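You operate a simulated robot arm through the tools that you are given. There is no shell and no other tool. Be economical: measure what you need, move in short steps, check, and stop when the job is done.

You are at the controls of a simulated robot arm. One attempt, no reset.

Task
Put things in order on the cell bench. At the end: the white cell (marked "20 Ah") stands where the black thirty two amp fuse carrier (marked "32 A") stood; the black thirty two amp fuse carrier stands where the grey bar stood; the clear tub is on the brown carton (marked "FUSES"); the grey bar stands where the clear tub stood; whatever was shut is shut again. Leave all else as you found it, and nothing knocked over.

It is judged by the outcome, as a careful person would: the job done as asked, and still so three seconds after it is handed in. It fails if anything else is knocked over, pushed out of place, dropped, spilled or broken.

Robot
A 6-joint arm with a two-finger parallel gripper, fixed in place. Base frame: the origin is at the foot of the arm, x ahead of it, y to its left, z up; the work surface is at about z = 0. Units: m, degrees, N and s.
With the tool pointing down near the work surface it reaches from about 0.14 to 0.58 m from the base axis. Its first joint turns from -66.0 to 66.0 degrees. Payload 2.1 kg.
The TCP is the grasp point between the finger pads, 0.03 m short of the fingertips. In the tool frame z runs along the fingers and y along their closing line. The gripper opens to 0.094 m. The fingers are 0.028 m wide and 0.01 m thick; the gripper's body (0.05 by 0.096 m) begins 0.055 m behind the TCP.
Orientation is that of the tool frame in the base frame, as [roll, pitch, yaw] about the fixed x, y, z axes, in that order (R = Rz(yaw) Ry(pitch) Rx(roll)). With the fingers straight down and closing along the base's y, the tool's x points along the base's -x, its y along +y and its z along -z.

Tools
- The arm moves only by the tool nudge_tool. Its argument "commands" is one flat list of numbers, 7 for each row, row after row: the opening, from 0 (shut) to 1 (fully open), then the shift along the base's x, y, z in m, then the turn, a rotation vector about the base's x, y, z in degrees. In form: [hand, dx, dy, dz, wx, wy, wz, hand, dx, dy, dz, wx, wy, wz, ...]. A call has 1 to 8 rows; each row is the pose to reach, as a shift and turn from the pose commanded when the call began. Rows are played at 5 a second. More than 0.05 m and 8.6 degrees between two rows, or a gripper value outside its range, and nothing of the call is played. Where a pose cannot be reached the arm comes as near as it can. A force on the tool above 40 N (or 10 N above the force at the start of the call, whichever is more), or a blocked arm, ends the call early, and 0.2 s more pass. The fingers move at their own pace (about 0.072 m/s each) and stop on an object; they squeeze with about 20 N. The grip force told is the motor's: it shows also when the fingers shut on nothing. Time passes only in rows, and 0.2 s behind the last, so rows that repeat a pose let the fingers close. The reply holds the time, the measured pose of the TCP, the force on the tool along the base axes, the opening and the grip force, in the units named above and with some noise, and new pictures: "views" is both (left out), scene, wrist or none.
- Cameras (640 x 400 px; columns grow to the right, rows downward): "scene" is fixed at [0.0483, -0.3665, 0.4906]; the picture's right is [0.83, -0.56, 0.00], its down [-0.28, -0.42, -0.86] and it looks along [0.48, 0.71, -0.51] (base axes); focal length 282 px, centre (320, 200). "wrist" rides on the gripper at [-0.037, 0, -0.058] in the tool frame; the picture's right is [0.00, -1.00, 0.00], its down [0.97, 0.00, -0.24] and it looks along [0.24, 0.00, 0.97] (tool axes); focal length 218 px, centre (320, 200).
- pixel_to_xyz(camera, pixels): for up to 12 pixels [column, row] of the newest picture of that camera ("zoom" is the newest enlarged one), the place [x, y, z] in the base frame of the surface seen there, good to about 0.003 m. It takes no simulated time.
- enlarge(camera, box): a new picture of the part [left, top, right, bottom] of that camera's present view, enlarged. It takes no simulated time.
- sign_off(): hands the job in; it is judged then, once.

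Work in short steps. Measure before you move; look again where a grasp or a placing could have gone wrong, and mend it. You have 80 turns and 120 pictures in all, those below and enlarged ones among them. Open the gripper and draw the arm clear of the work before you hand the job in, unless the task says otherwise; then end with one line.

The tools are called as a command line: name --argument value ..., lists and objects as JSON in quotes. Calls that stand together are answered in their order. nudge_tool: Moves the arm, as the interface text tells. Its arguments: {"type":"object","properties":{"commands":{"type":"array","items":{"type":"number"}},"views":{"type":"string","enum":["both","scene","wrist","none"]}},"required":["commands"]} The other tools are called the same way: pixel_to_xyz (camera, pixels) gives the place of the surface under pixels of a picture; enlarge (camera, box) takes an enlarged picture of a part of a camera's view; sign_off () hands the job in.

At the start:

```text
t: 0.0
position: [0.3527, 0.0331, 0.3443]
tool_rot: [-180.0, 0.0, -180.0]
force: [-0.4, 0.1, 0.4]
grip_width: 0.094
grip_force: 0.1
```

scene: 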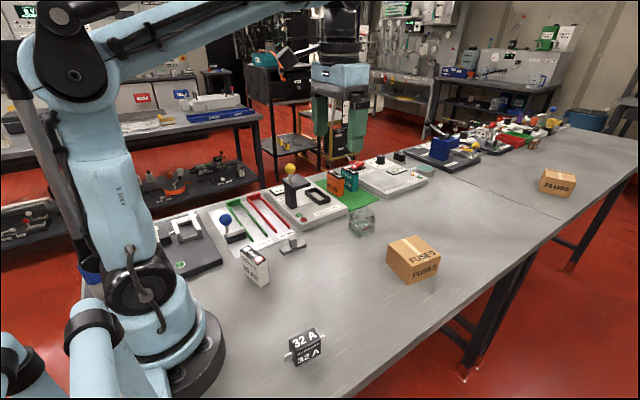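
wrist: 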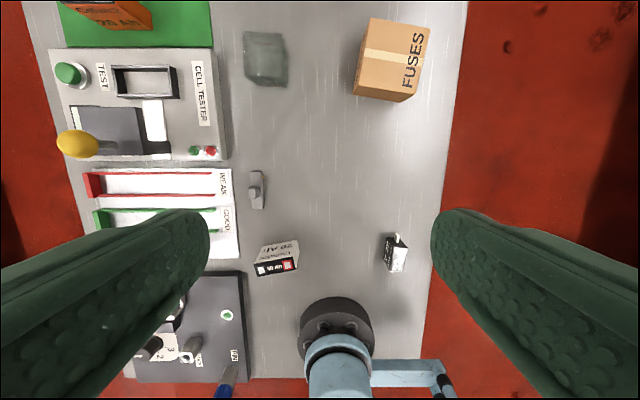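

The wrist view shows the cell (~275,258), the carrier (~395,252), the grey bar (~256,190), the tub (~265,60) and the carton (~392,60). I'll enlarge these and measure them.

enlarge --camera "scene" --box '[220, 180, 460, 380]'

enlarge --camera "wrist" --box '[220, 10, 440, 290]'

pixel_to_xyz --camera "wrist" --pixels '[[265, 45], [265, 75], [256, 180], [256, 200], [275, 248], [275, 265], [398, 240], [392, 255], [370, 25], [425, 32], [405, 95], [360, 88]]'

pixel_to_xyz --camera "scene" --pixels '[[245, 252], [262, 255], [270, 283], [292, 340], [318, 333], [322, 352], [291, 240], [305, 247], [282, 250], [362, 212], [351, 225], [375, 228]]'

```text
2.00 times, centred on (340, 280) of scene
```

zoom: 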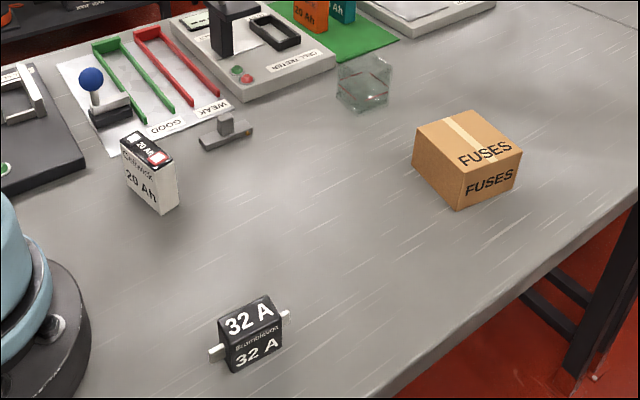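

```text
1.43 times, centred on (330, 150) of wrist
```

zoom: 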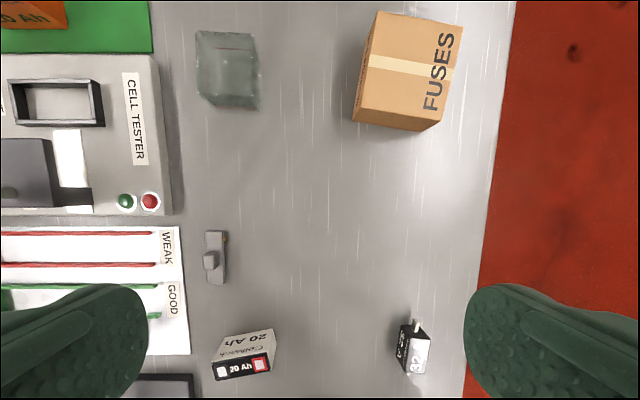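

```text
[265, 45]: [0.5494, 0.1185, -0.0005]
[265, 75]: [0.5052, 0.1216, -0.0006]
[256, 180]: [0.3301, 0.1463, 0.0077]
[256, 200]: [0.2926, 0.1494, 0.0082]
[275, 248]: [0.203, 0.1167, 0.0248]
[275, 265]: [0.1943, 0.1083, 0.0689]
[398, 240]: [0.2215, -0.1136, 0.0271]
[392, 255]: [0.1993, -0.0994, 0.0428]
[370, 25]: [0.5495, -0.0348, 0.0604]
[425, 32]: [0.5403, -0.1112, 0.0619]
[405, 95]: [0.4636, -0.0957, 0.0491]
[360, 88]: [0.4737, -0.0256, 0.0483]
```

```text
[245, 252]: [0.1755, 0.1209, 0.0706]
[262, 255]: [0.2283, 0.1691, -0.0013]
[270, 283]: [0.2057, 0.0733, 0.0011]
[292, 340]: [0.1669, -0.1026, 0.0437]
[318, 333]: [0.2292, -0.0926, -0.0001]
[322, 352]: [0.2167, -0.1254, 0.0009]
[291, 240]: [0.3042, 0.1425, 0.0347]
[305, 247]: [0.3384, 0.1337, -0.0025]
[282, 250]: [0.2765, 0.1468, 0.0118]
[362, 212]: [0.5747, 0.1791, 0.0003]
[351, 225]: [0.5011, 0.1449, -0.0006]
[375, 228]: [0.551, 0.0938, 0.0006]
```

The tub is clear, so depth reads through it. I'll move over it for a closer look.

nudge_tool --commands '[1, 0.03, 0.02, -0.02, 0, 0, 0, 1, 0.06, 0.04, -0.04, 0, 0, 0, 1, 0.09, 0.06, -0.06, 0, 0, 0, 1, 0.12, 0.08, -0.08, 0, 0, 0, 1, 0.12, 0.08, -0.08, 0, 0, 0]'

```text
t: 1.2
position: [0.4729, 0.1123, 0.2643]
tool_rot: [-179.9, 0.0, 180.0]
force: [-0.2, -0.2, 0.9]
grip_width: 0.094
grip_force: 0.0
```

scene: 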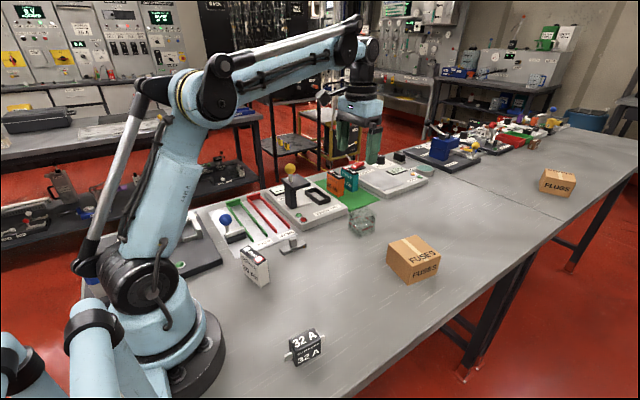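
wrist: 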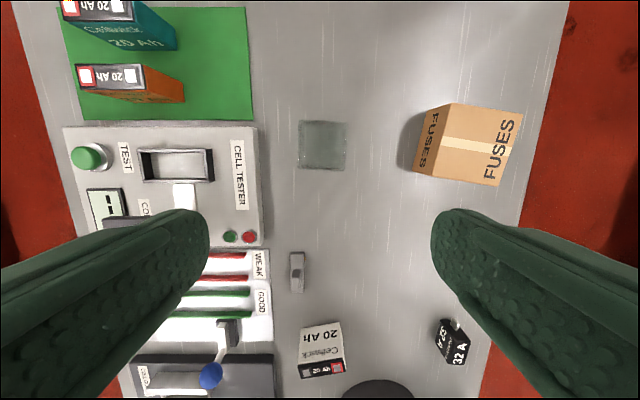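

enlarge --camera "wrist" --box '[272, 100, 372, 190]'

enlarge --camera "scene" --box '[325, 190, 405, 250]'

pixel_to_xyz --camera "wrist" --pixels '[[299, 121], [347, 124], [345, 170], [299, 167], [446, 106], [521, 116], [500, 184], [436, 178], [292, 256], [303, 256], [292, 292], [303, 292]]'

```text
4.44 times, centred on (322, 145) of wrist
```

zoom: 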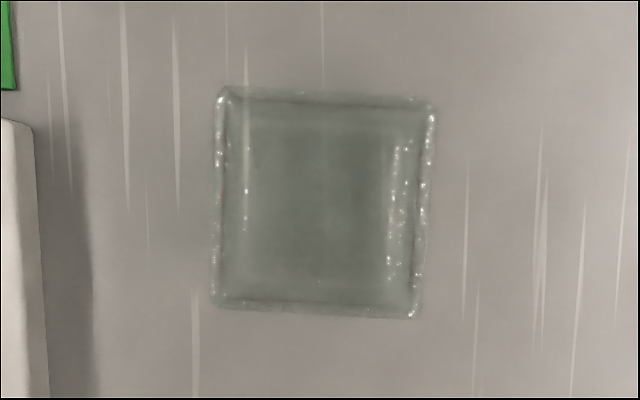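

```text
6.67 times, centred on (365, 220) of scene
```

zoom: 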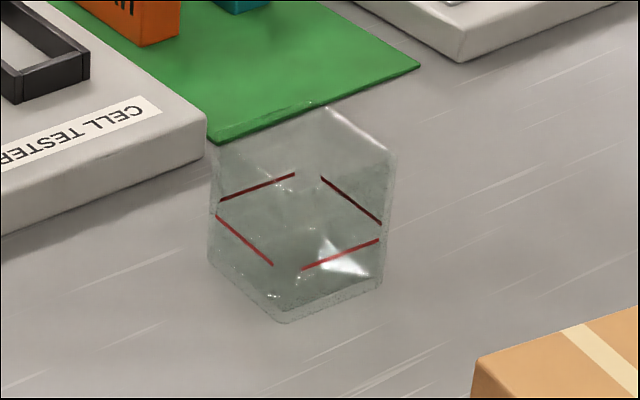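

```text
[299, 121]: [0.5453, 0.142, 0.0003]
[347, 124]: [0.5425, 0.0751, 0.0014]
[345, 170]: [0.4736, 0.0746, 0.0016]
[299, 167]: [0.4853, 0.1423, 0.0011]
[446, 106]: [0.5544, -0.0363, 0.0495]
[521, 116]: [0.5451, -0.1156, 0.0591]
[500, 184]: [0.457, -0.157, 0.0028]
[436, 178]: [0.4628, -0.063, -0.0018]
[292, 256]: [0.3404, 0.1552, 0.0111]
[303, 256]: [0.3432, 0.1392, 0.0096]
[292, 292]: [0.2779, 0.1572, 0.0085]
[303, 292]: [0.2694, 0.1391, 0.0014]
```

The tub rim is centred near (322,146) in the wrist view, which works out to about (0.510, 0.109), roughly 0.055 m wide, yaw about -3.5°. It may hold liquid, so I'll keep it level. Next I measure the carton top.

enlarge --camera "wrist" --box '[400, 90, 540, 200]'

enlarge --camera "scene" --box '[375, 225, 455, 290]'

pixel_to_xyz --camera "scene" --pixels '[[390, 244], [411, 257], [436, 250], [414, 237], [413, 247]]'

```text
3.64 times, centred on (470, 145) of wrist
```

zoom: 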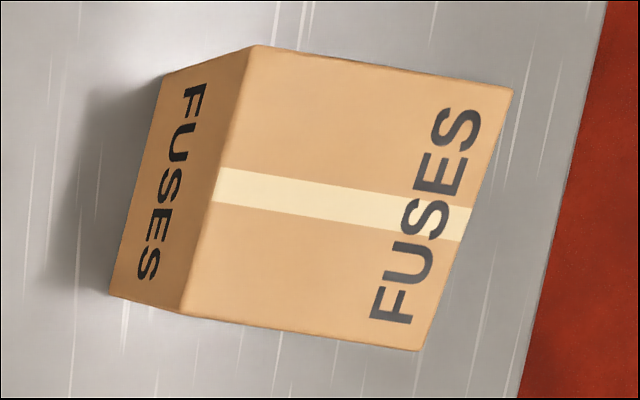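

```text
6.15 times, centred on (415, 258) of scene
```

zoom: 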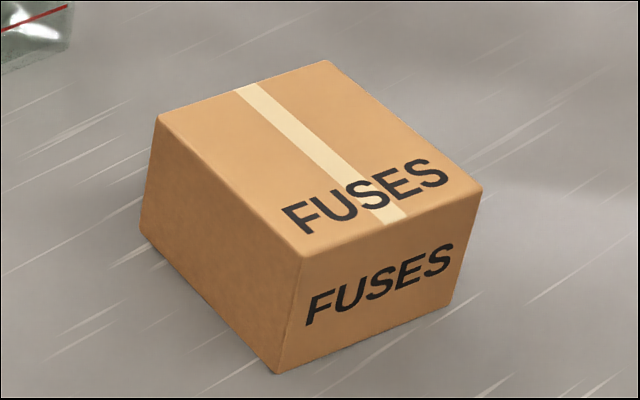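

```text
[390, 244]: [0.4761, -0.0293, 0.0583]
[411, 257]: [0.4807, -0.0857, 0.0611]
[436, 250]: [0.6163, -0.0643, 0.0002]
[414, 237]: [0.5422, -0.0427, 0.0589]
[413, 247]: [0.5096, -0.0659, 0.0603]
```

Carton top is centred near (0.511, -0.069) at z≈0.06, yaw about -12°. Now I go above the tub, aligning by -3.5°, and check.

nudge_tool --commands '[1, 0.02, -0.001, -0.04, 0, 0, -2, 1, 0.037, -0.003, -0.08, 0, 0, -3.5, 1, 0.037, -0.003, -0.12, 0, 0, -3.5, 1, 0.037, -0.003, -0.15, 0, 0, -3.5, 1, 0.037, -0.003, -0.15, 0, 0, -3.5]'

```text
t: 2.4
position: [0.5101, 0.1097, 0.1151]
tool_rot: [179.9, 0.0, 176.6]
force: [0.1, 1.1, 1.1]
grip_width: 0.094
grip_force: 0.0
```

scene: 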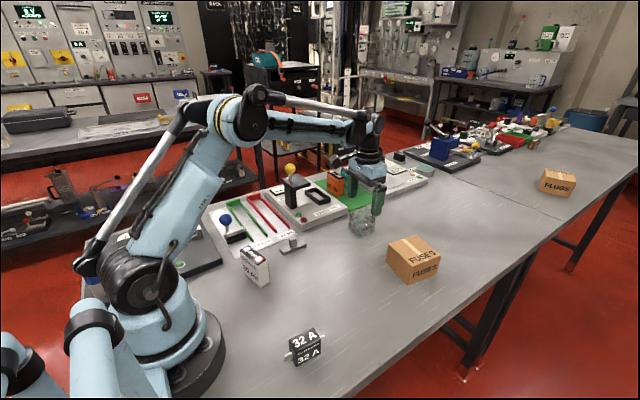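
wrist: 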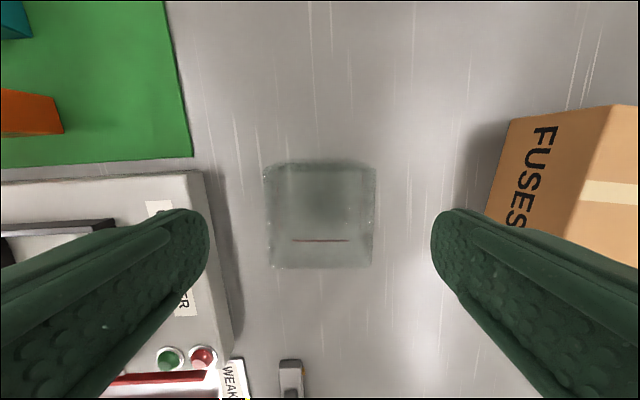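

The tub is centred between the fingers (cols 265–375). I descend 0.08 and close.

nudge_tool --commands '[1, -0.001, 0, -0.03, 0, 0, 0, 1, -0.001, 0, -0.06, 0, 0, 0, 1, -0.001, 0, -0.08, 0, 0, 0, 0.75, -0.001, 0, -0.08, 0, 0, 0, 0.5, -0.001, 0, -0.08, 0, 0, 0, 0.4, -0.001, 0, -0.08, 0, 0, 0, 0.4, -0.001, 0, -0.08, 0, 0, 0]'

```text
t: 4.0
position: [0.5084, 0.1092, 0.0344]
tool_rot: [179.9, 0.1, 176.5]
force: [0.3, -0.3, 0.1]
grip_width: 0.0597
grip_force: 20.3
```

scene: 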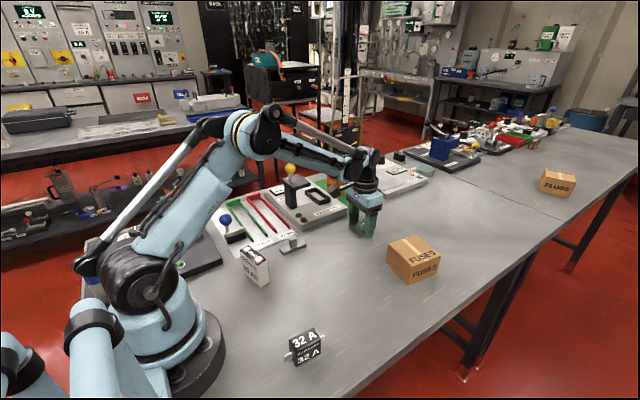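
wrist: 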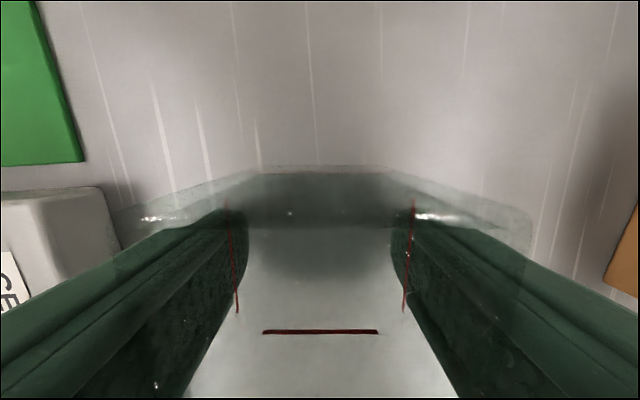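

Gripped at 0.0597. I lift slowly and level, by 0.085 m.

nudge_tool --commands '[0.4, 0, 0, 0.005, 0, 0, 0, 0.4, 0, 0, 0.015, 0, 0, 0, 0.4, 0, 0, 0.03, 0, 0, 0, 0.4, 0, 0, 0.047, 0, 0, 0, 0.4, 0, 0, 0.065, 0, 0, 0, 0.4, 0, 0, 0.08, 0, 0, 0, 0.4, 0, 0, 0.085, 0, 0, 0, 0.4, 0, 0, 0.085, 0, 0, 0]'

```text
t: 5.8
position: [0.5091, 0.1087, 0.1205]
tool_rot: [179.9, 0.0, 176.5]
force: [-0.1, 0.0, -0.9]
grip_width: 0.0598
grip_force: 20.3
```

scene: 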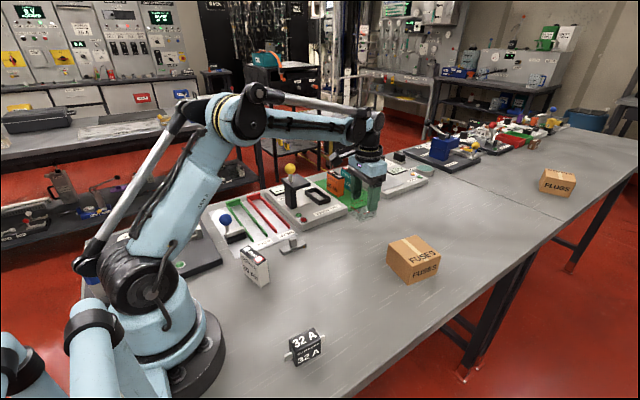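
wrist: 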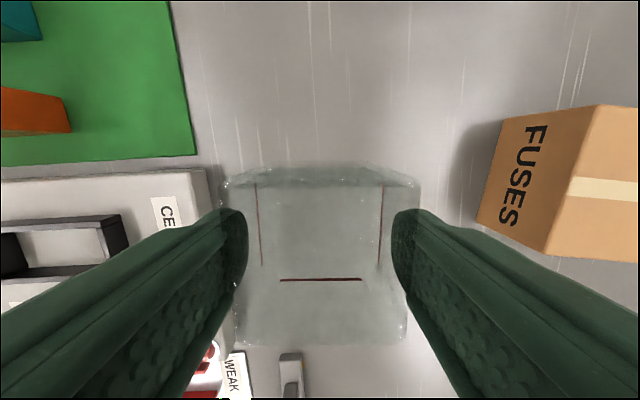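

Tub is held level, its bottom at about 0.086. I move it over the carton.

nudge_tool --commands '[0.4, 0, -0.01, 0.003, 0, 0, 0, 0.4, 0, -0.03, 0.005, 0, 0, -1, 0.4, 0.001, -0.06, 0.005, 0, 0, -3, 0.4, 0.001, -0.09, 0.005, 0, 0, -5, 0.4, 0.002, -0.12, 0.005, 0, 0, -7, 0.4, 0.002, -0.15, 0.005, 0, 0, -8, 0.4, 0.002, -0.17, 0.005, 0, 0, -9, 0.4, 0.002, -0.178, 0.005, 0, 0, -9]'

```text
t: 7.6
position: [0.5107, -0.0691, 0.1247]
tool_rot: [180.0, 0.0, 167.5]
force: [-0.4, 0.8, 0.0]
grip_width: 0.0596
grip_force: 20.1
```

scene: 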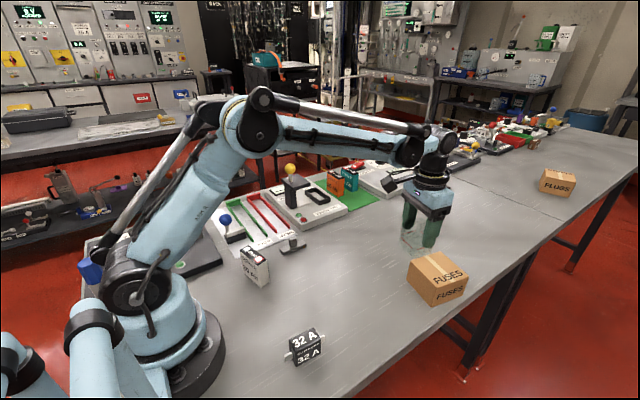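
wrist: 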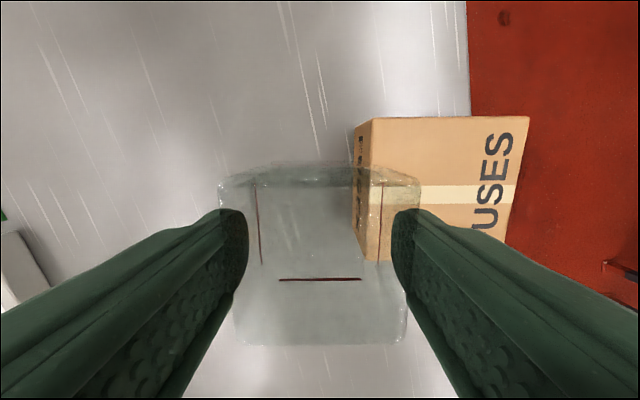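

The carton is no longer where it was: in the scene it went from about (413,258) to about (437,278). No contact force showed and the clearance should have been about 3 cm. I'll measure before doing anything else.

enlarge --camera "scene" --box '[380, 180, 500, 310]'

enlarge --camera "wrist" --box '[330, 100, 550, 280]'

pixel_to_xyz --camera "wrist" --pixels '[[440, 122], [524, 121], [508, 235], [440, 195], [357, 128], [375, 122]]'

pixel_to_xyz --camera "scene" --pixels '[[411, 264], [433, 280], [464, 272], [440, 255], [437, 270], [436, 304]]'

```text
3.08 times, centred on (440, 245) of scene
```

zoom: 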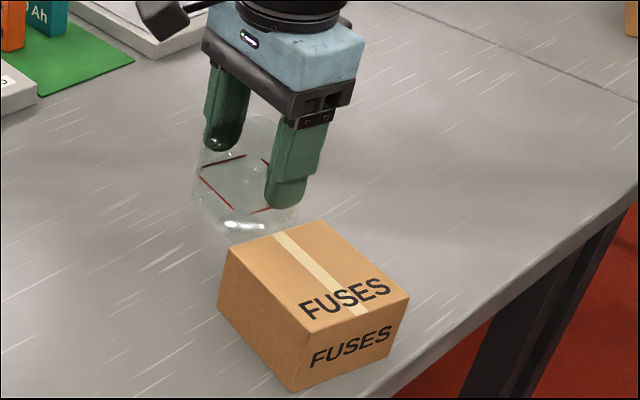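

```text
2.22 times, centred on (440, 190) of wrist
```

zoom: 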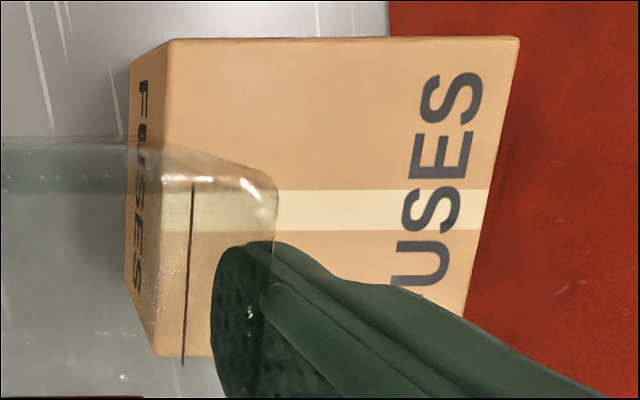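

```text
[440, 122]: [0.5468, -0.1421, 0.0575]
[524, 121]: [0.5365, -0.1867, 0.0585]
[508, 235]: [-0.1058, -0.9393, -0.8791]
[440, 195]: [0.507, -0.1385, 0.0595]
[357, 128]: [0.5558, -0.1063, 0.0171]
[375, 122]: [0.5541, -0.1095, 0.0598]
```

```text
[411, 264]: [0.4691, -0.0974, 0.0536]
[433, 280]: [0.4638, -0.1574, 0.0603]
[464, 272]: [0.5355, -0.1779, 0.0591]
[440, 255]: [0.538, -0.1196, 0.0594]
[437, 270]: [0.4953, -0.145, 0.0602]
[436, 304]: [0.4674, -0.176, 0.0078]
```

The tub hangs lower than I assumed: it slid about 3 cm down in the fingers during the lift (red line row 331→280), and its lower part pushed the carton about 7 cm. I'll take the tub back to its own spot, set it down, and then put the carton back where it was.

nudge_tool --commands '[0.4, 0, 0.01, 0, 0, 0, 0, 0.4, 0, 0.03, 0, 0, 0, 1, 0.4, -0.001, 0.06, 0, 0, 0, 3, 0.4, -0.001, 0.09, 0, 0, 0, 5, 0.4, -0.002, 0.12, 0, 0, 0, 7, 0.4, -0.002, 0.15, 0, 0, 0, 8, 0.4, -0.002, 0.17, 0, 0, 0, 9, 0.4, -0.002, 0.178, 0, 0, 0, 9]'

enlarge --camera "scene" --box '[310, 150, 420, 250]'

```text
t: 9.4
position: [0.5088, 0.1086, 0.1237]
tool_rot: [-179.9, 0.0, 176.5]
force: [0.4, -0.2, -0.4]
grip_width: 0.0595
grip_force: 20.0
```

scene: 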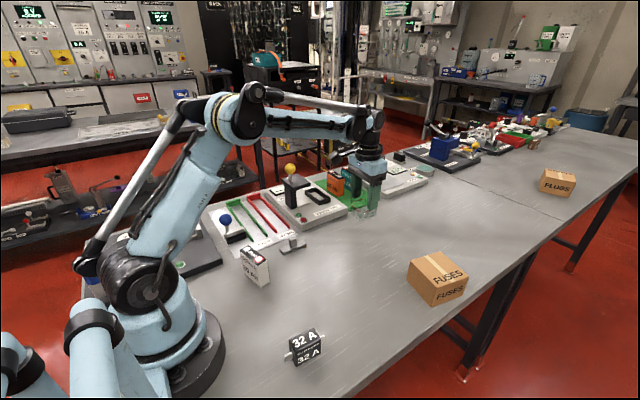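
wrist: 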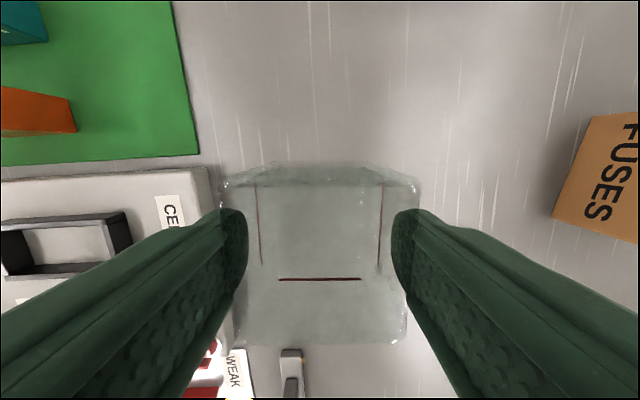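

```text
4.00 times, centred on (365, 200) of scene
```

zoom: 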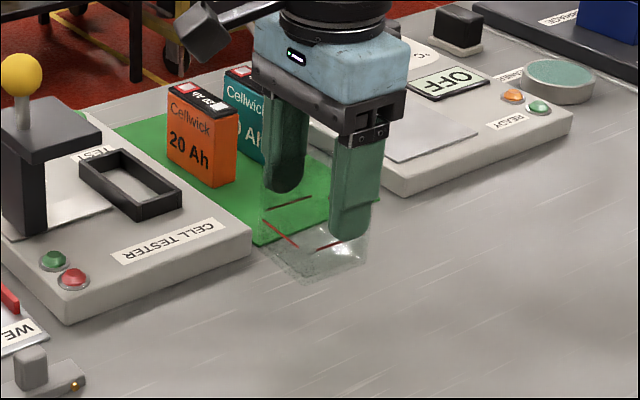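

The tub hangs with its bottom near z≈0.06, stable now. I lower it gently until it touches the bench.

nudge_tool --commands '[0.4, 0, 0, -0.01, 0, 0, 0, 0.4, 0, 0, -0.025, 0, 0, 0, 0.4, 0, 0, -0.04, 0, 0, 0, 0.4, 0, 0, -0.05, 0, 0, 0, 0.4, 0, 0, -0.055, 0, 0, 0, 0.4, 0, 0, -0.058, 0, 0, 0]'

enlarge --camera "scene" --box '[310, 160, 420, 260]'

```text
t: 10.8
position: [0.5091, 0.11, 0.0667]
tool_rot: [179.9, 0.0, 176.5]
force: [-1.2, -0.4, 0.4]
grip_width: 0.0595
grip_force: 20.1
```

scene: 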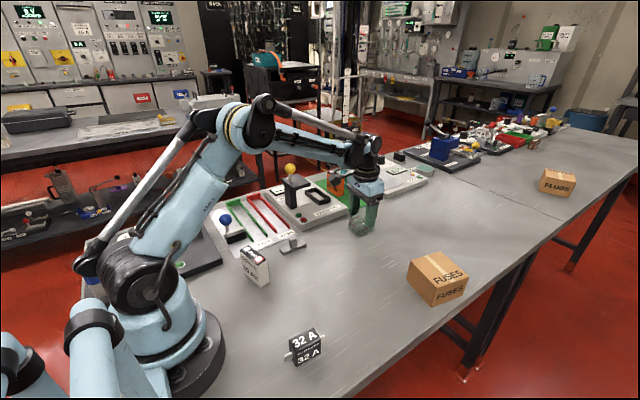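
wrist: 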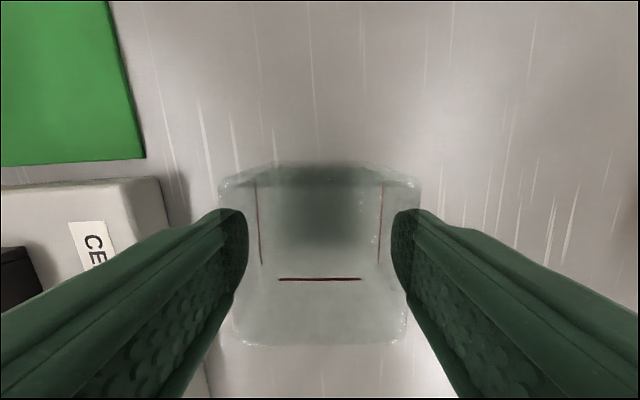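

```text
4.00 times, centred on (365, 210) of scene
```

zoom: 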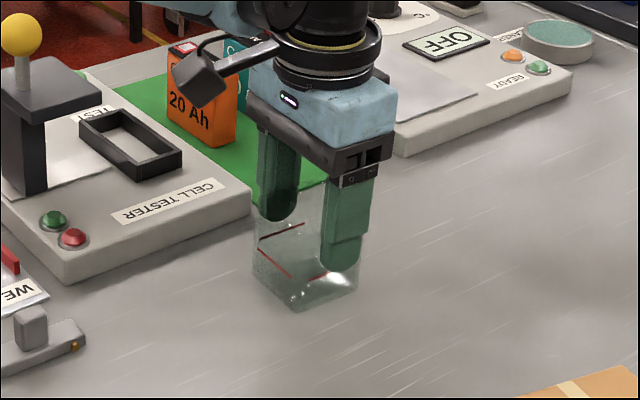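

The front bottom corner at scene (359.5,238) matches the original place, so it is just about touching. I take a few mm more to feel for contact.

nudge_tool --commands '[0.4, 0, 0, -0.001, 0, 0, 0, 0.4, 0, 0, -0.002, 0, 0, 0, 0.4, 0, 0, -0.003, 0, 0, 0, 0.4, 0, 0, -0.003, 0, 0, 0]' --views "wrist"

```text
t: 11.8
position: [0.5097, 0.1102, 0.0634]
tool_rot: [179.9, 0.1, 176.4]
force: [-0.2, 3.5, 18.5]
grip_width: 0.06
grip_force: 19.9
```

wrist: 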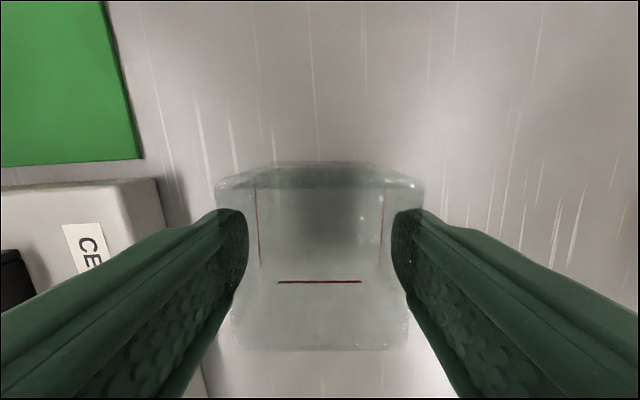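

Contact at TCP z≈0.064, and this higher grip holds 18 N without slipping, so I'll use it again. Release and rise.

nudge_tool --commands '[0.4, 0, 0, 0.003, 0, 0, 0, 0.8, 0, 0, 0.003, 0, 0, 0, 1, 0, 0, 0.003, 0, 0, 0, 1, 0, 0, 0.04, 0, 0, 0, 1, 0, 0, 0.08, 0, 0, 0, 1, 0, -0.04, 0.11, 0, 0, 0, 1, 0, -0.085, 0.13, 0, 0, 0, 1, 0, -0.13, 0.14, 0, 0, 0]'

```text
t: 13.6
position: [0.5096, -0.0204, 0.2064]
tool_rot: [179.9, 0.0, 176.6]
force: [-0.4, 0.1, 0.0]
grip_width: 0.0941
grip_force: 0.1
```

scene: 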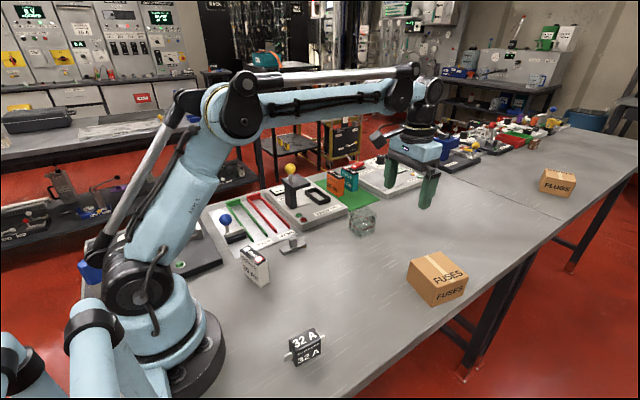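
wrist: 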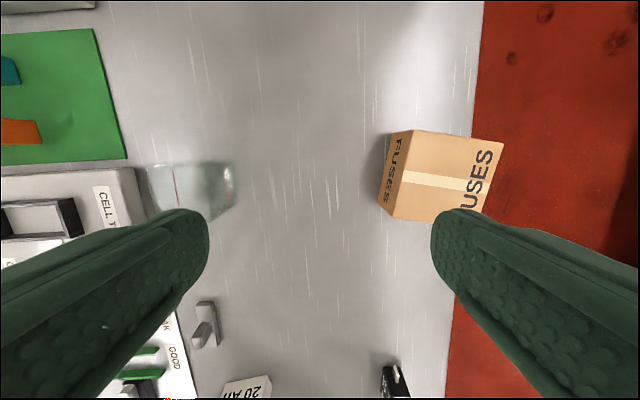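

The tub is back in place at scene (362,222). Now I move over the carton to measure its pose.

nudge_tool --commands '[1, -0.005, -0.04, 0.01, 0, 0, -3, 1, -0.01, -0.08, 0.015, 0, 0, -6, 1, -0.01, -0.118, 0.015, 0, 0, -9, 1, -0.01, -0.118, 0.015, 0, 0, -9]'

enlarge --camera "wrist" --box '[240, 80, 400, 220]'

enlarge --camera "scene" --box '[395, 240, 475, 310]'

```text
t: 14.6
position: [0.499, -0.1391, 0.2174]
tool_rot: [-180.0, 0.1, 167.6]
force: [0.6, -0.1, -0.3]
grip_width: 0.094
grip_force: 0.1
```

scene: 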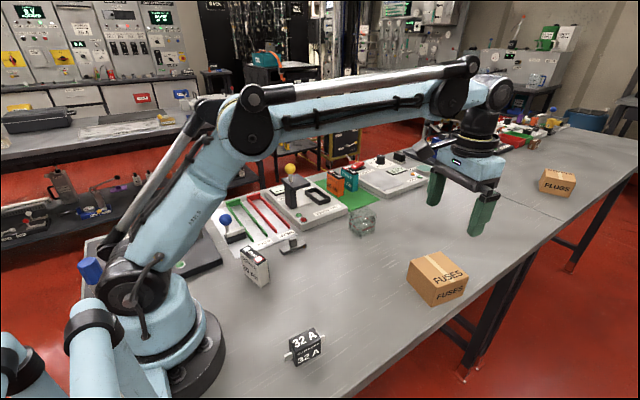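
wrist: 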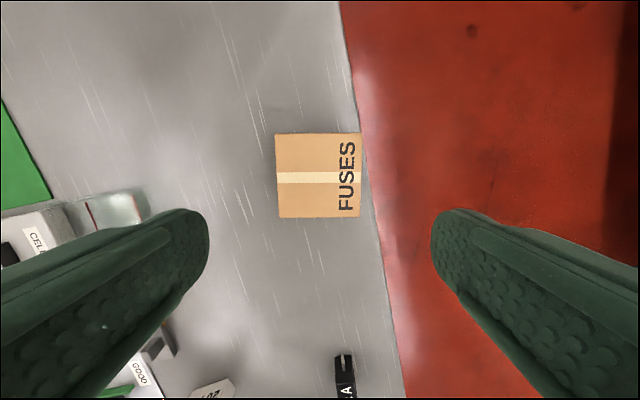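

```text
2.86 times, centred on (320, 150) of wrist
```

zoom: 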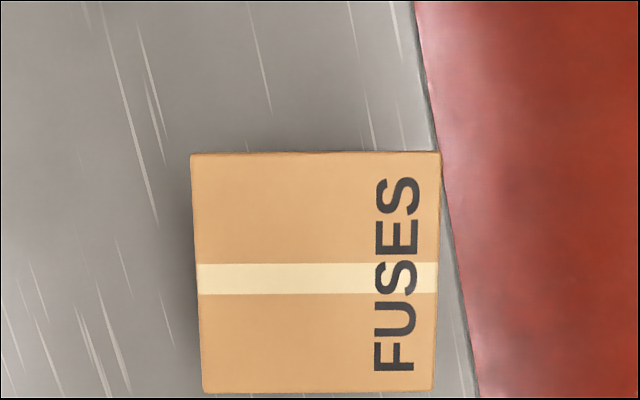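

```text
5.71 times, centred on (435, 275) of scene
```

zoom: 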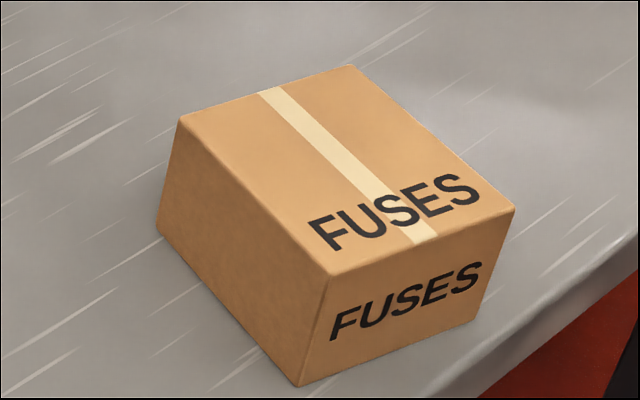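

The carton's pose now is about (0.506,-0.140), yaw ≈ -13°; it was (0.510,-0.070), yaw ≈ -9.7°. It is about 0.083 m wide, so it just fits the 0.094 opening. I centre over it and go down to just above its top to check.

nudge_tool --commands '[1, 0.007, -0.0007, -0.04, 0, 0, -0.5, 1, 0.007, -0.0007, -0.08, 0, 0, -0.5, 1, 0.007, -0.0007, -0.112, 0, 0, -0.5, 1, 0.007, -0.0007, -0.112, 0, 0, -0.5]'

enlarge --camera "scene" --box '[395, 200, 495, 310]'

```text
t: 15.6
position: [0.5069, -0.1385, 0.1064]
tool_rot: [179.9, 0.0, 167.0]
force: [0.2, 0.9, 0.3]
grip_width: 0.094
grip_force: 0.0
```

scene: 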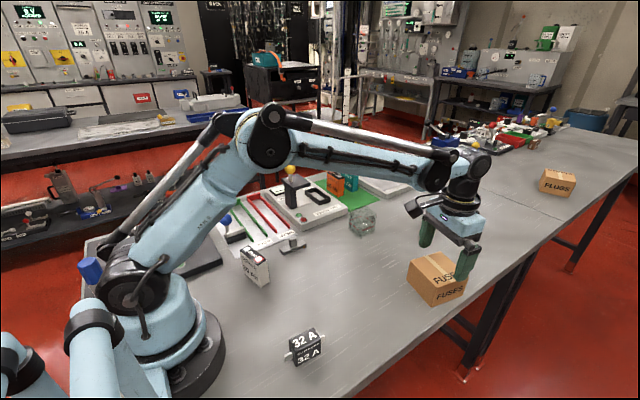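
wrist: 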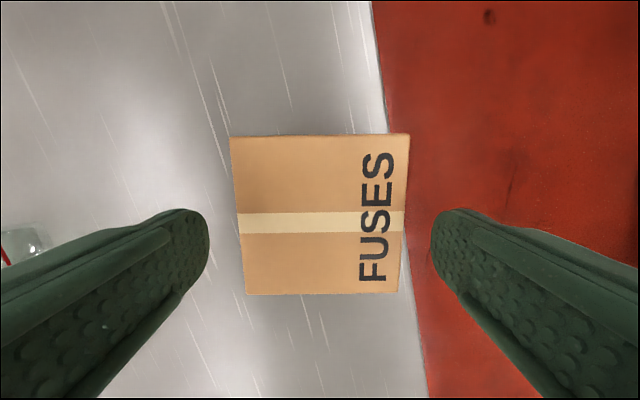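

```text
3.64 times, centred on (445, 255) of scene
```

zoom: 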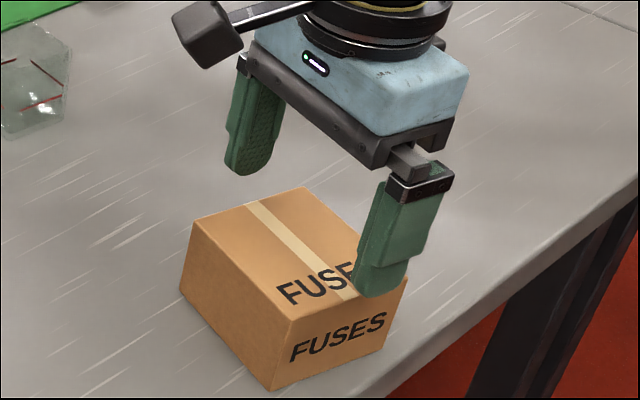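

Centred well (edges 230–410 around col 320). I descend carefully around the carton.

nudge_tool --commands '[1, 0, -0.0005, -0.02, 0, 0, 0, 1, 0, -0.0005, -0.035, 0, 0, 0, 1, 0, -0.0005, -0.05, 0, 0, 0, 1, 0, -0.0005, -0.065, 0, 0, 0, 0.9, 0, -0.0005, -0.07, 0, 0, 0, 0.7, 0, -0.0005, -0.07, 0, 0, 0, 0.7, 0, -0.0005, -0.07, 0, 0, 0]'

```text
t: 17.2
position: [0.5064, -0.1386, 0.0364]
tool_rot: [-180.0, 0.0, 167.0]
force: [-0.2, -2.3, 13.6]
grip_width: 0.0895
grip_force: 20.0
```

scene: 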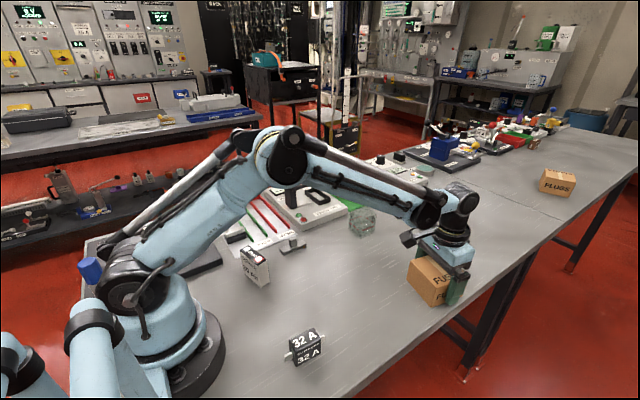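
wrist: 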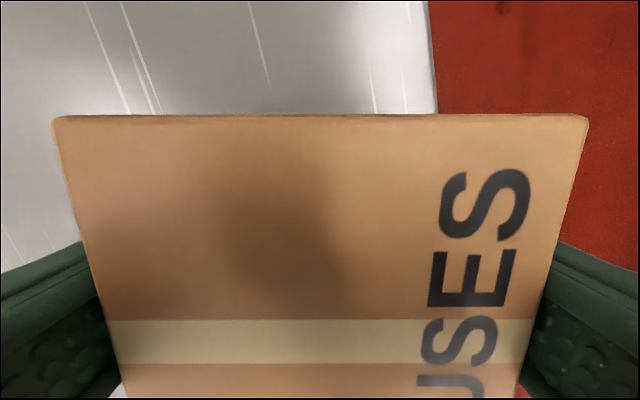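

Gripped at 0.0895 (the carton is a bit wider than estimated). I lift just 1 cm, then check.

nudge_tool --commands '[0.7, 0, 0, 0.003, 0, 0, 0, 0.7, 0, 0, 0.006, 0, 0, 0, 0.7, 0, 0, 0.01, 0, 0, 0, 0.7, 0, 0, 0.01, 0, 0, 0]' --views "scene"

enlarge --camera "scene" --box '[395, 220, 485, 310]'

```text
t: 18.2
position: [0.5076, -0.1396, 0.0471]
tool_rot: [179.9, 0.0, 167.0]
force: [-0.3, 1.3, -1.4]
grip_width: 0.0894
grip_force: 19.7
```

scene: 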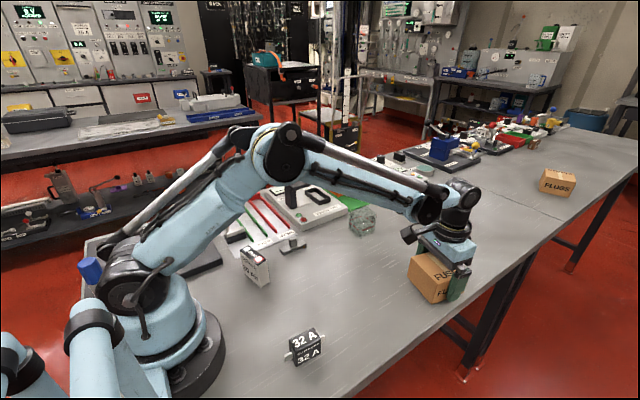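

```text
4.44 times, centred on (440, 265) of scene
```

zoom: 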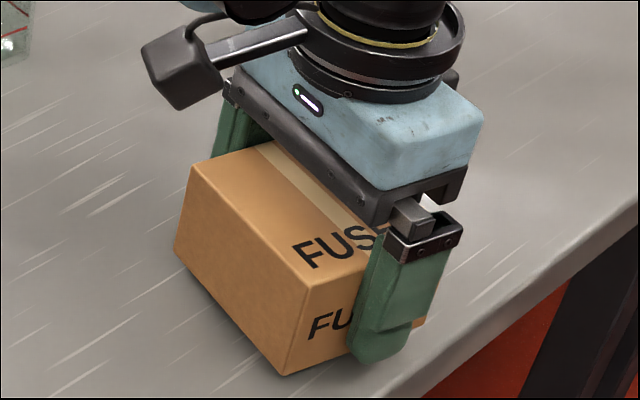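

The carton is lifted clear. I carry it back by (+0.0034, +0.069) with +3.2°.

nudge_tool --commands '[0.7, 0, 0.01, 0, 0, 0, 0.5, 0.7, 0.001, 0.025, 0, 0, 0, 1, 0.7, 0.002, 0.045, 0, 0, 0, 2, 0.7, 0.003, 0.062, 0, 0, 0, 3, 0.7, 0.0034, 0.069, 0, 0, 0, 3.2, 0.7, 0.0034, 0.069, -0.005, 0, 0, 3.2, 0.7, 0.0034, 0.069, -0.009, 0, 0, 3.2, 0.7, 0.0034, 0.069, -0.009, 0, 0, 3.2]' --views "scene"

enlarge --camera "scene" --box '[375, 225, 455, 290]'

```text
t: 20.0
position: [0.5096, -0.0713, 0.0381]
tool_rot: [-180.0, 0.0, 170.3]
force: [1.1, -1.0, -1.8]
grip_width: 0.0893
grip_force: 19.9
```

scene: 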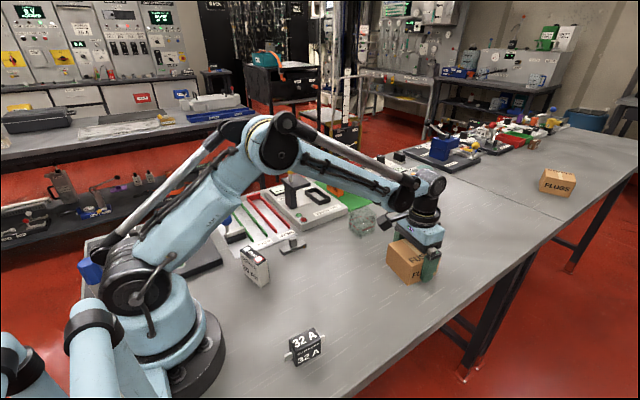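

```text
6.15 times, centred on (415, 258) of scene
```

zoom: 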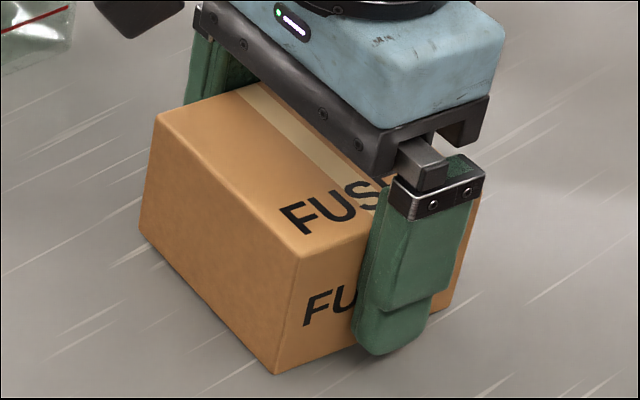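

It matches the original zoom corners ((158,117),(303,255),(278,373)) to within about 0.3 px. I lower the last mm, open, and rise straight up.

nudge_tool --commands '[0.7, 0, 0, -0.0015, 0, 0, 0, 0.7, 0, 0, -0.0015, 0, 0, 0, 1, 0, 0, -0.0005, 0, 0, 0, 1, 0, 0, 0, 0, 0, 0, 1, 0, 0, 0.02, 0, 0, 0, 1, 0, 0, 0.05, 0, 0, 0, 1, 0, 0, 0.09, 0, 0, 0, 1, 0, 0.04, 0.12, 0, 0, 0]' --views "scene"

enlarge --camera "scene" --box '[375, 225, 455, 290]'

```text
t: 21.8
position: [0.5101, -0.0297, 0.1578]
tool_rot: [-179.9, -0.1, 170.2]
force: [-0.2, -1.2, -0.2]
grip_width: 0.0938
grip_force: 0.0
```

scene: 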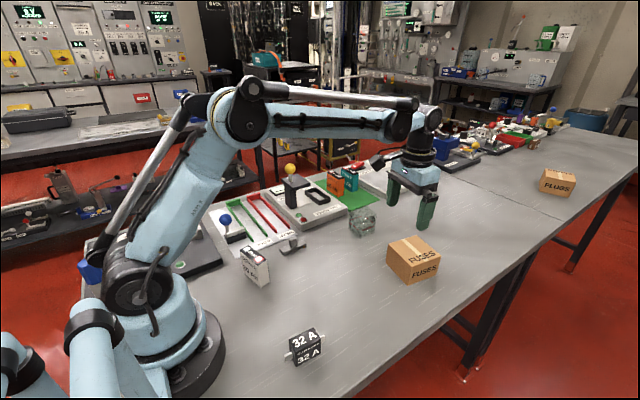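

```text
6.15 times, centred on (415, 258) of scene
```

zoom: 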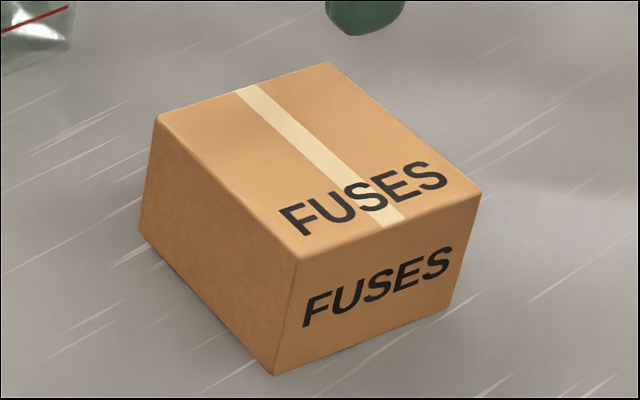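

The carton is back to within about 1 mm. Now back to the tub for the higher grip.

nudge_tool --commands '[1, 0, 0.04, 0, 0, 0, 2, 1, 0, 0.08, 0, 0, 0, 4, 1, -0.001, 0.12, 0, 0, 0, 6, 1, -0.0015, 0.139, 0, 0, 0, 6.3, 1, -0.0015, 0.139, -0.02, 0, 0, 6.3, 1, -0.0015, 0.139, -0.02, 0, 0, 6.3]' --views "wrist"

```text
t: 23.2
position: [0.5079, 0.1078, 0.1377]
tool_rot: [-180.0, 0.0, 176.4]
force: [0.1, -0.5, 0.3]
grip_width: 0.0938
grip_force: 0.0
```

wrist: 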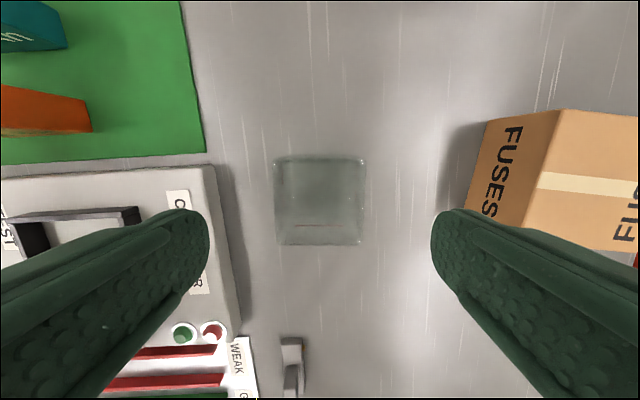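

Tub is centred (273–367). I descend to z≈0.065 and close.

nudge_tool --commands '[1, 0.001, 0.0005, -0.03, 0, 0, 0, 1, 0.001, 0.0005, -0.06, 0, 0, 0, 1, 0.001, 0.0005, -0.0725, 0, 0, 0, 0.75, 0.001, 0.0005, -0.0725, 0, 0, 0, 0.5, 0.001, 0.0005, -0.0725, 0, 0, 0, 0.4, 0.001, 0.0005, -0.0725, 0, 0, 0, 0.4, 0.001, 0.0005, -0.0725, 0, 0, 0]' --views "none"

nudge_tool --commands '[0.4, 0, 0, 0.003, 0, 0, 0, 0.4, 0, 0, 0.01, 0, 0, 0, 0.4, 0, 0, 0.02, 0, 0, 0, 0.4, 0, 0, 0.03, 0, 0, 0, 0.4, 0, 0, 0.03, 0, 0, 0]'

enlarge --camera "scene" --box '[310, 160, 420, 260]'

```text
t: 24.8
position: [0.509, 0.1087, 0.0644]
tool_rot: [180.0, 0.0, 176.5]
force: [0.0, 0.0, -0.3]
grip_width: 0.0597
grip_force: 19.9
```

```text
t: 26.0
position: [0.509, 0.1103, 0.0951]
tool_rot: [-180.0, 0.0, 176.4]
force: [0.9, 0.2, 0.6]
grip_width: 0.06
grip_force: 20.3
```

scene: 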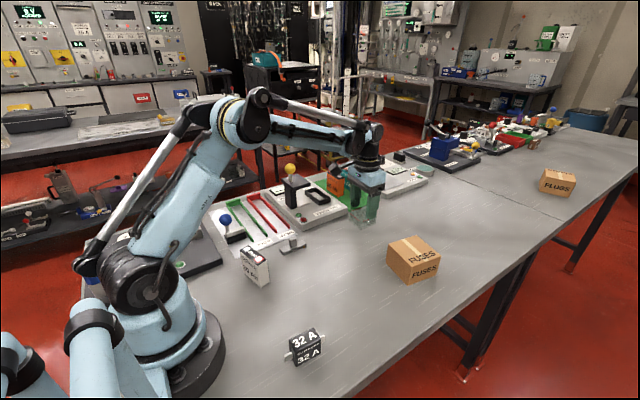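
wrist: 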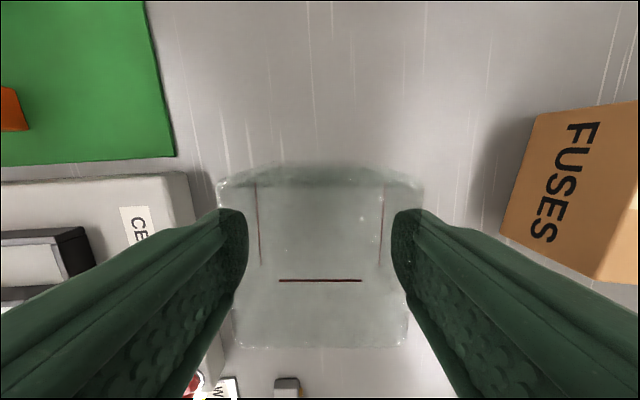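

```text
4.00 times, centred on (365, 210) of scene
```

zoom: 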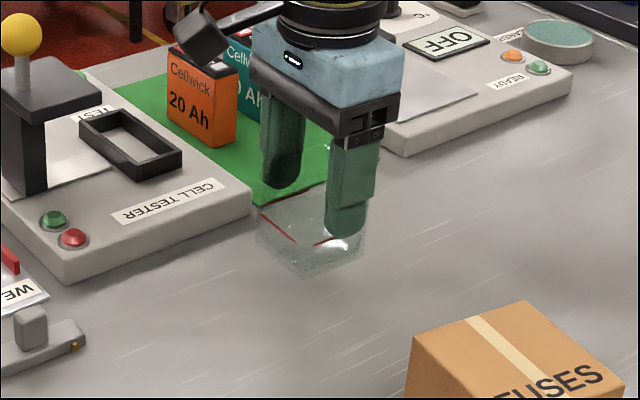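

Red line stays at row 280, so no slip. I raise well clear this time (bottom ≈0.115) and move over the carton.

nudge_tool --commands '[0.4, 0, 0, 0.01, 0, 0, 0, 0.4, 0, 0, 0.03, 0, 0, 0, 0.4, 0, 0, 0.055, 0, 0, 0, 0.4, 0, 0, 0.075, 0, 0, 0, 0.4, 0, 0, 0.085, 0, 0, 0, 0.4, 0, -0.01, 0.085, 0, 0, 0, 0.4, 0, -0.03, 0.085, 0, 0, -1, 0.4, 0, -0.05, 0.085, 0, 0, -2]' --views "none"

nudge_tool --commands '[0.4, 0, -0.025, 0, 0, 0, -1, 0.4, 0, -0.05, 0, 0, 0, -2, 0.4, 0, -0.075, 0, 0, 0, -3, 0.4, 0.0005, -0.1, 0, 0, 0, -4, 0.4, 0.001, -0.118, 0, 0, 0, -4.5, 0.4, 0.001, -0.128, 0, 0, 0, -4.5, 0.4, 0.001, -0.1295, 0, 0, 0, -4.5]'

enlarge --camera "scene" --box '[365, 180, 485, 290]'

```text
t: 27.8
position: [0.5092, 0.0589, 0.1797]
tool_rot: [179.9, 0.0, 174.4]
force: [0.3, 0.4, -0.3]
grip_width: 0.0597
grip_force: 19.9
```

```text
t: 29.4
position: [0.5098, -0.0715, 0.1794]
tool_rot: [179.9, 0.0, 170.0]
force: [-0.6, -0.4, -0.3]
grip_width: 0.0596
grip_force: 20.3
```

scene: 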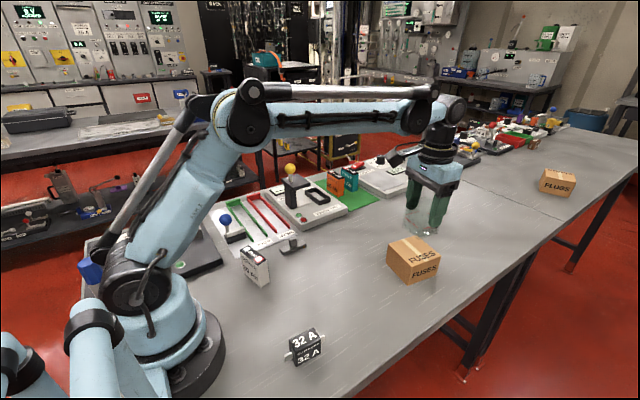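
wrist: 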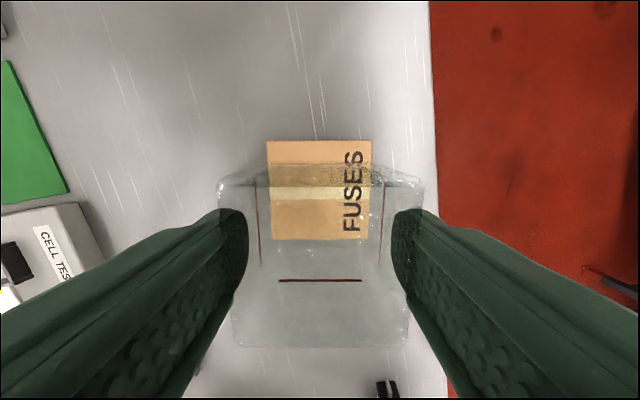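

```text
3.64 times, centred on (425, 235) of scene
```

zoom: 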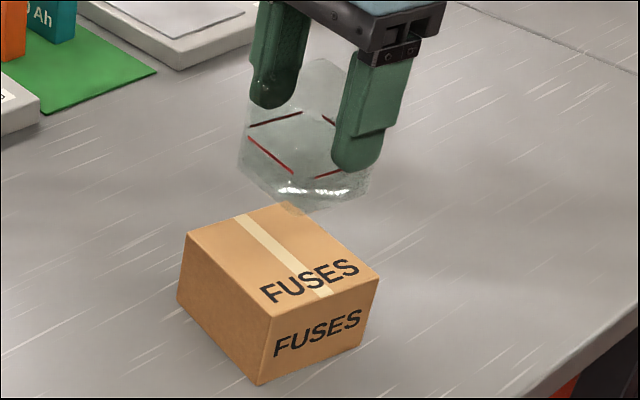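

Carton is intact and centred under the tub. I lower it by 0.05.

nudge_tool --commands '[0.4, 0, 0.0005, -0.01, 0, 0, 0, 0.4, 0, 0.001, -0.025, 0, 0, 0, 0.4, 0, 0.001, -0.04, 0, 0, 0, 0.4, 0, 0.001, -0.048, 0, 0, 0, 0.4, 0, 0.001, -0.051, 0, 0, 0, 0.4, 0, 0.001, -0.052, 0, 0, 0]' --views "scene"

enlarge --camera "scene" --box '[365, 180, 485, 290]'

```text
t: 30.8
position: [0.5104, -0.0687, 0.1282]
tool_rot: [180.0, 0.0, 170.0]
force: [0.2, -0.1, -0.2]
grip_width: 0.0596
grip_force: 19.6
```

scene: 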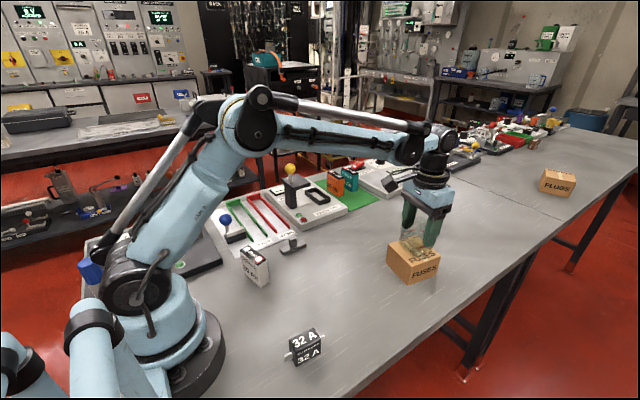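

```text
3.64 times, centred on (425, 235) of scene
```

zoom: 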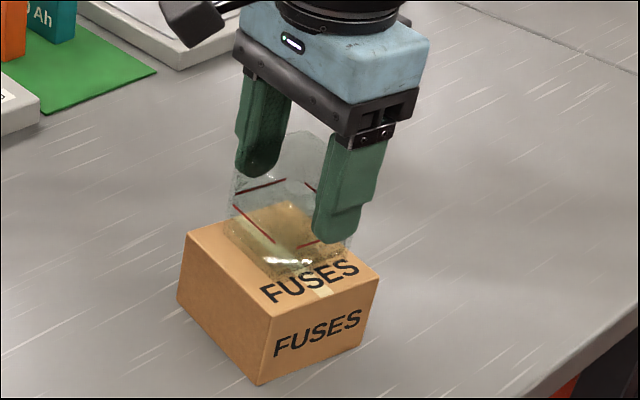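

Nearly touching. Small probing steps.

nudge_tool --commands '[0.4, 0, 0, -0.001, 0, 0, 0, 0.4, 0, 0, -0.002, 0, 0, 0, 0.4, 0, 0, -0.002, 0, 0, 0]' --views "none"

```text
t: 31.6
position: [0.5094, -0.0694, 0.1258]
tool_rot: [-180.0, 0.1, 170.0]
force: [0.6, -0.3, -1.7]
grip_width: 0.0596
grip_force: 19.8
```

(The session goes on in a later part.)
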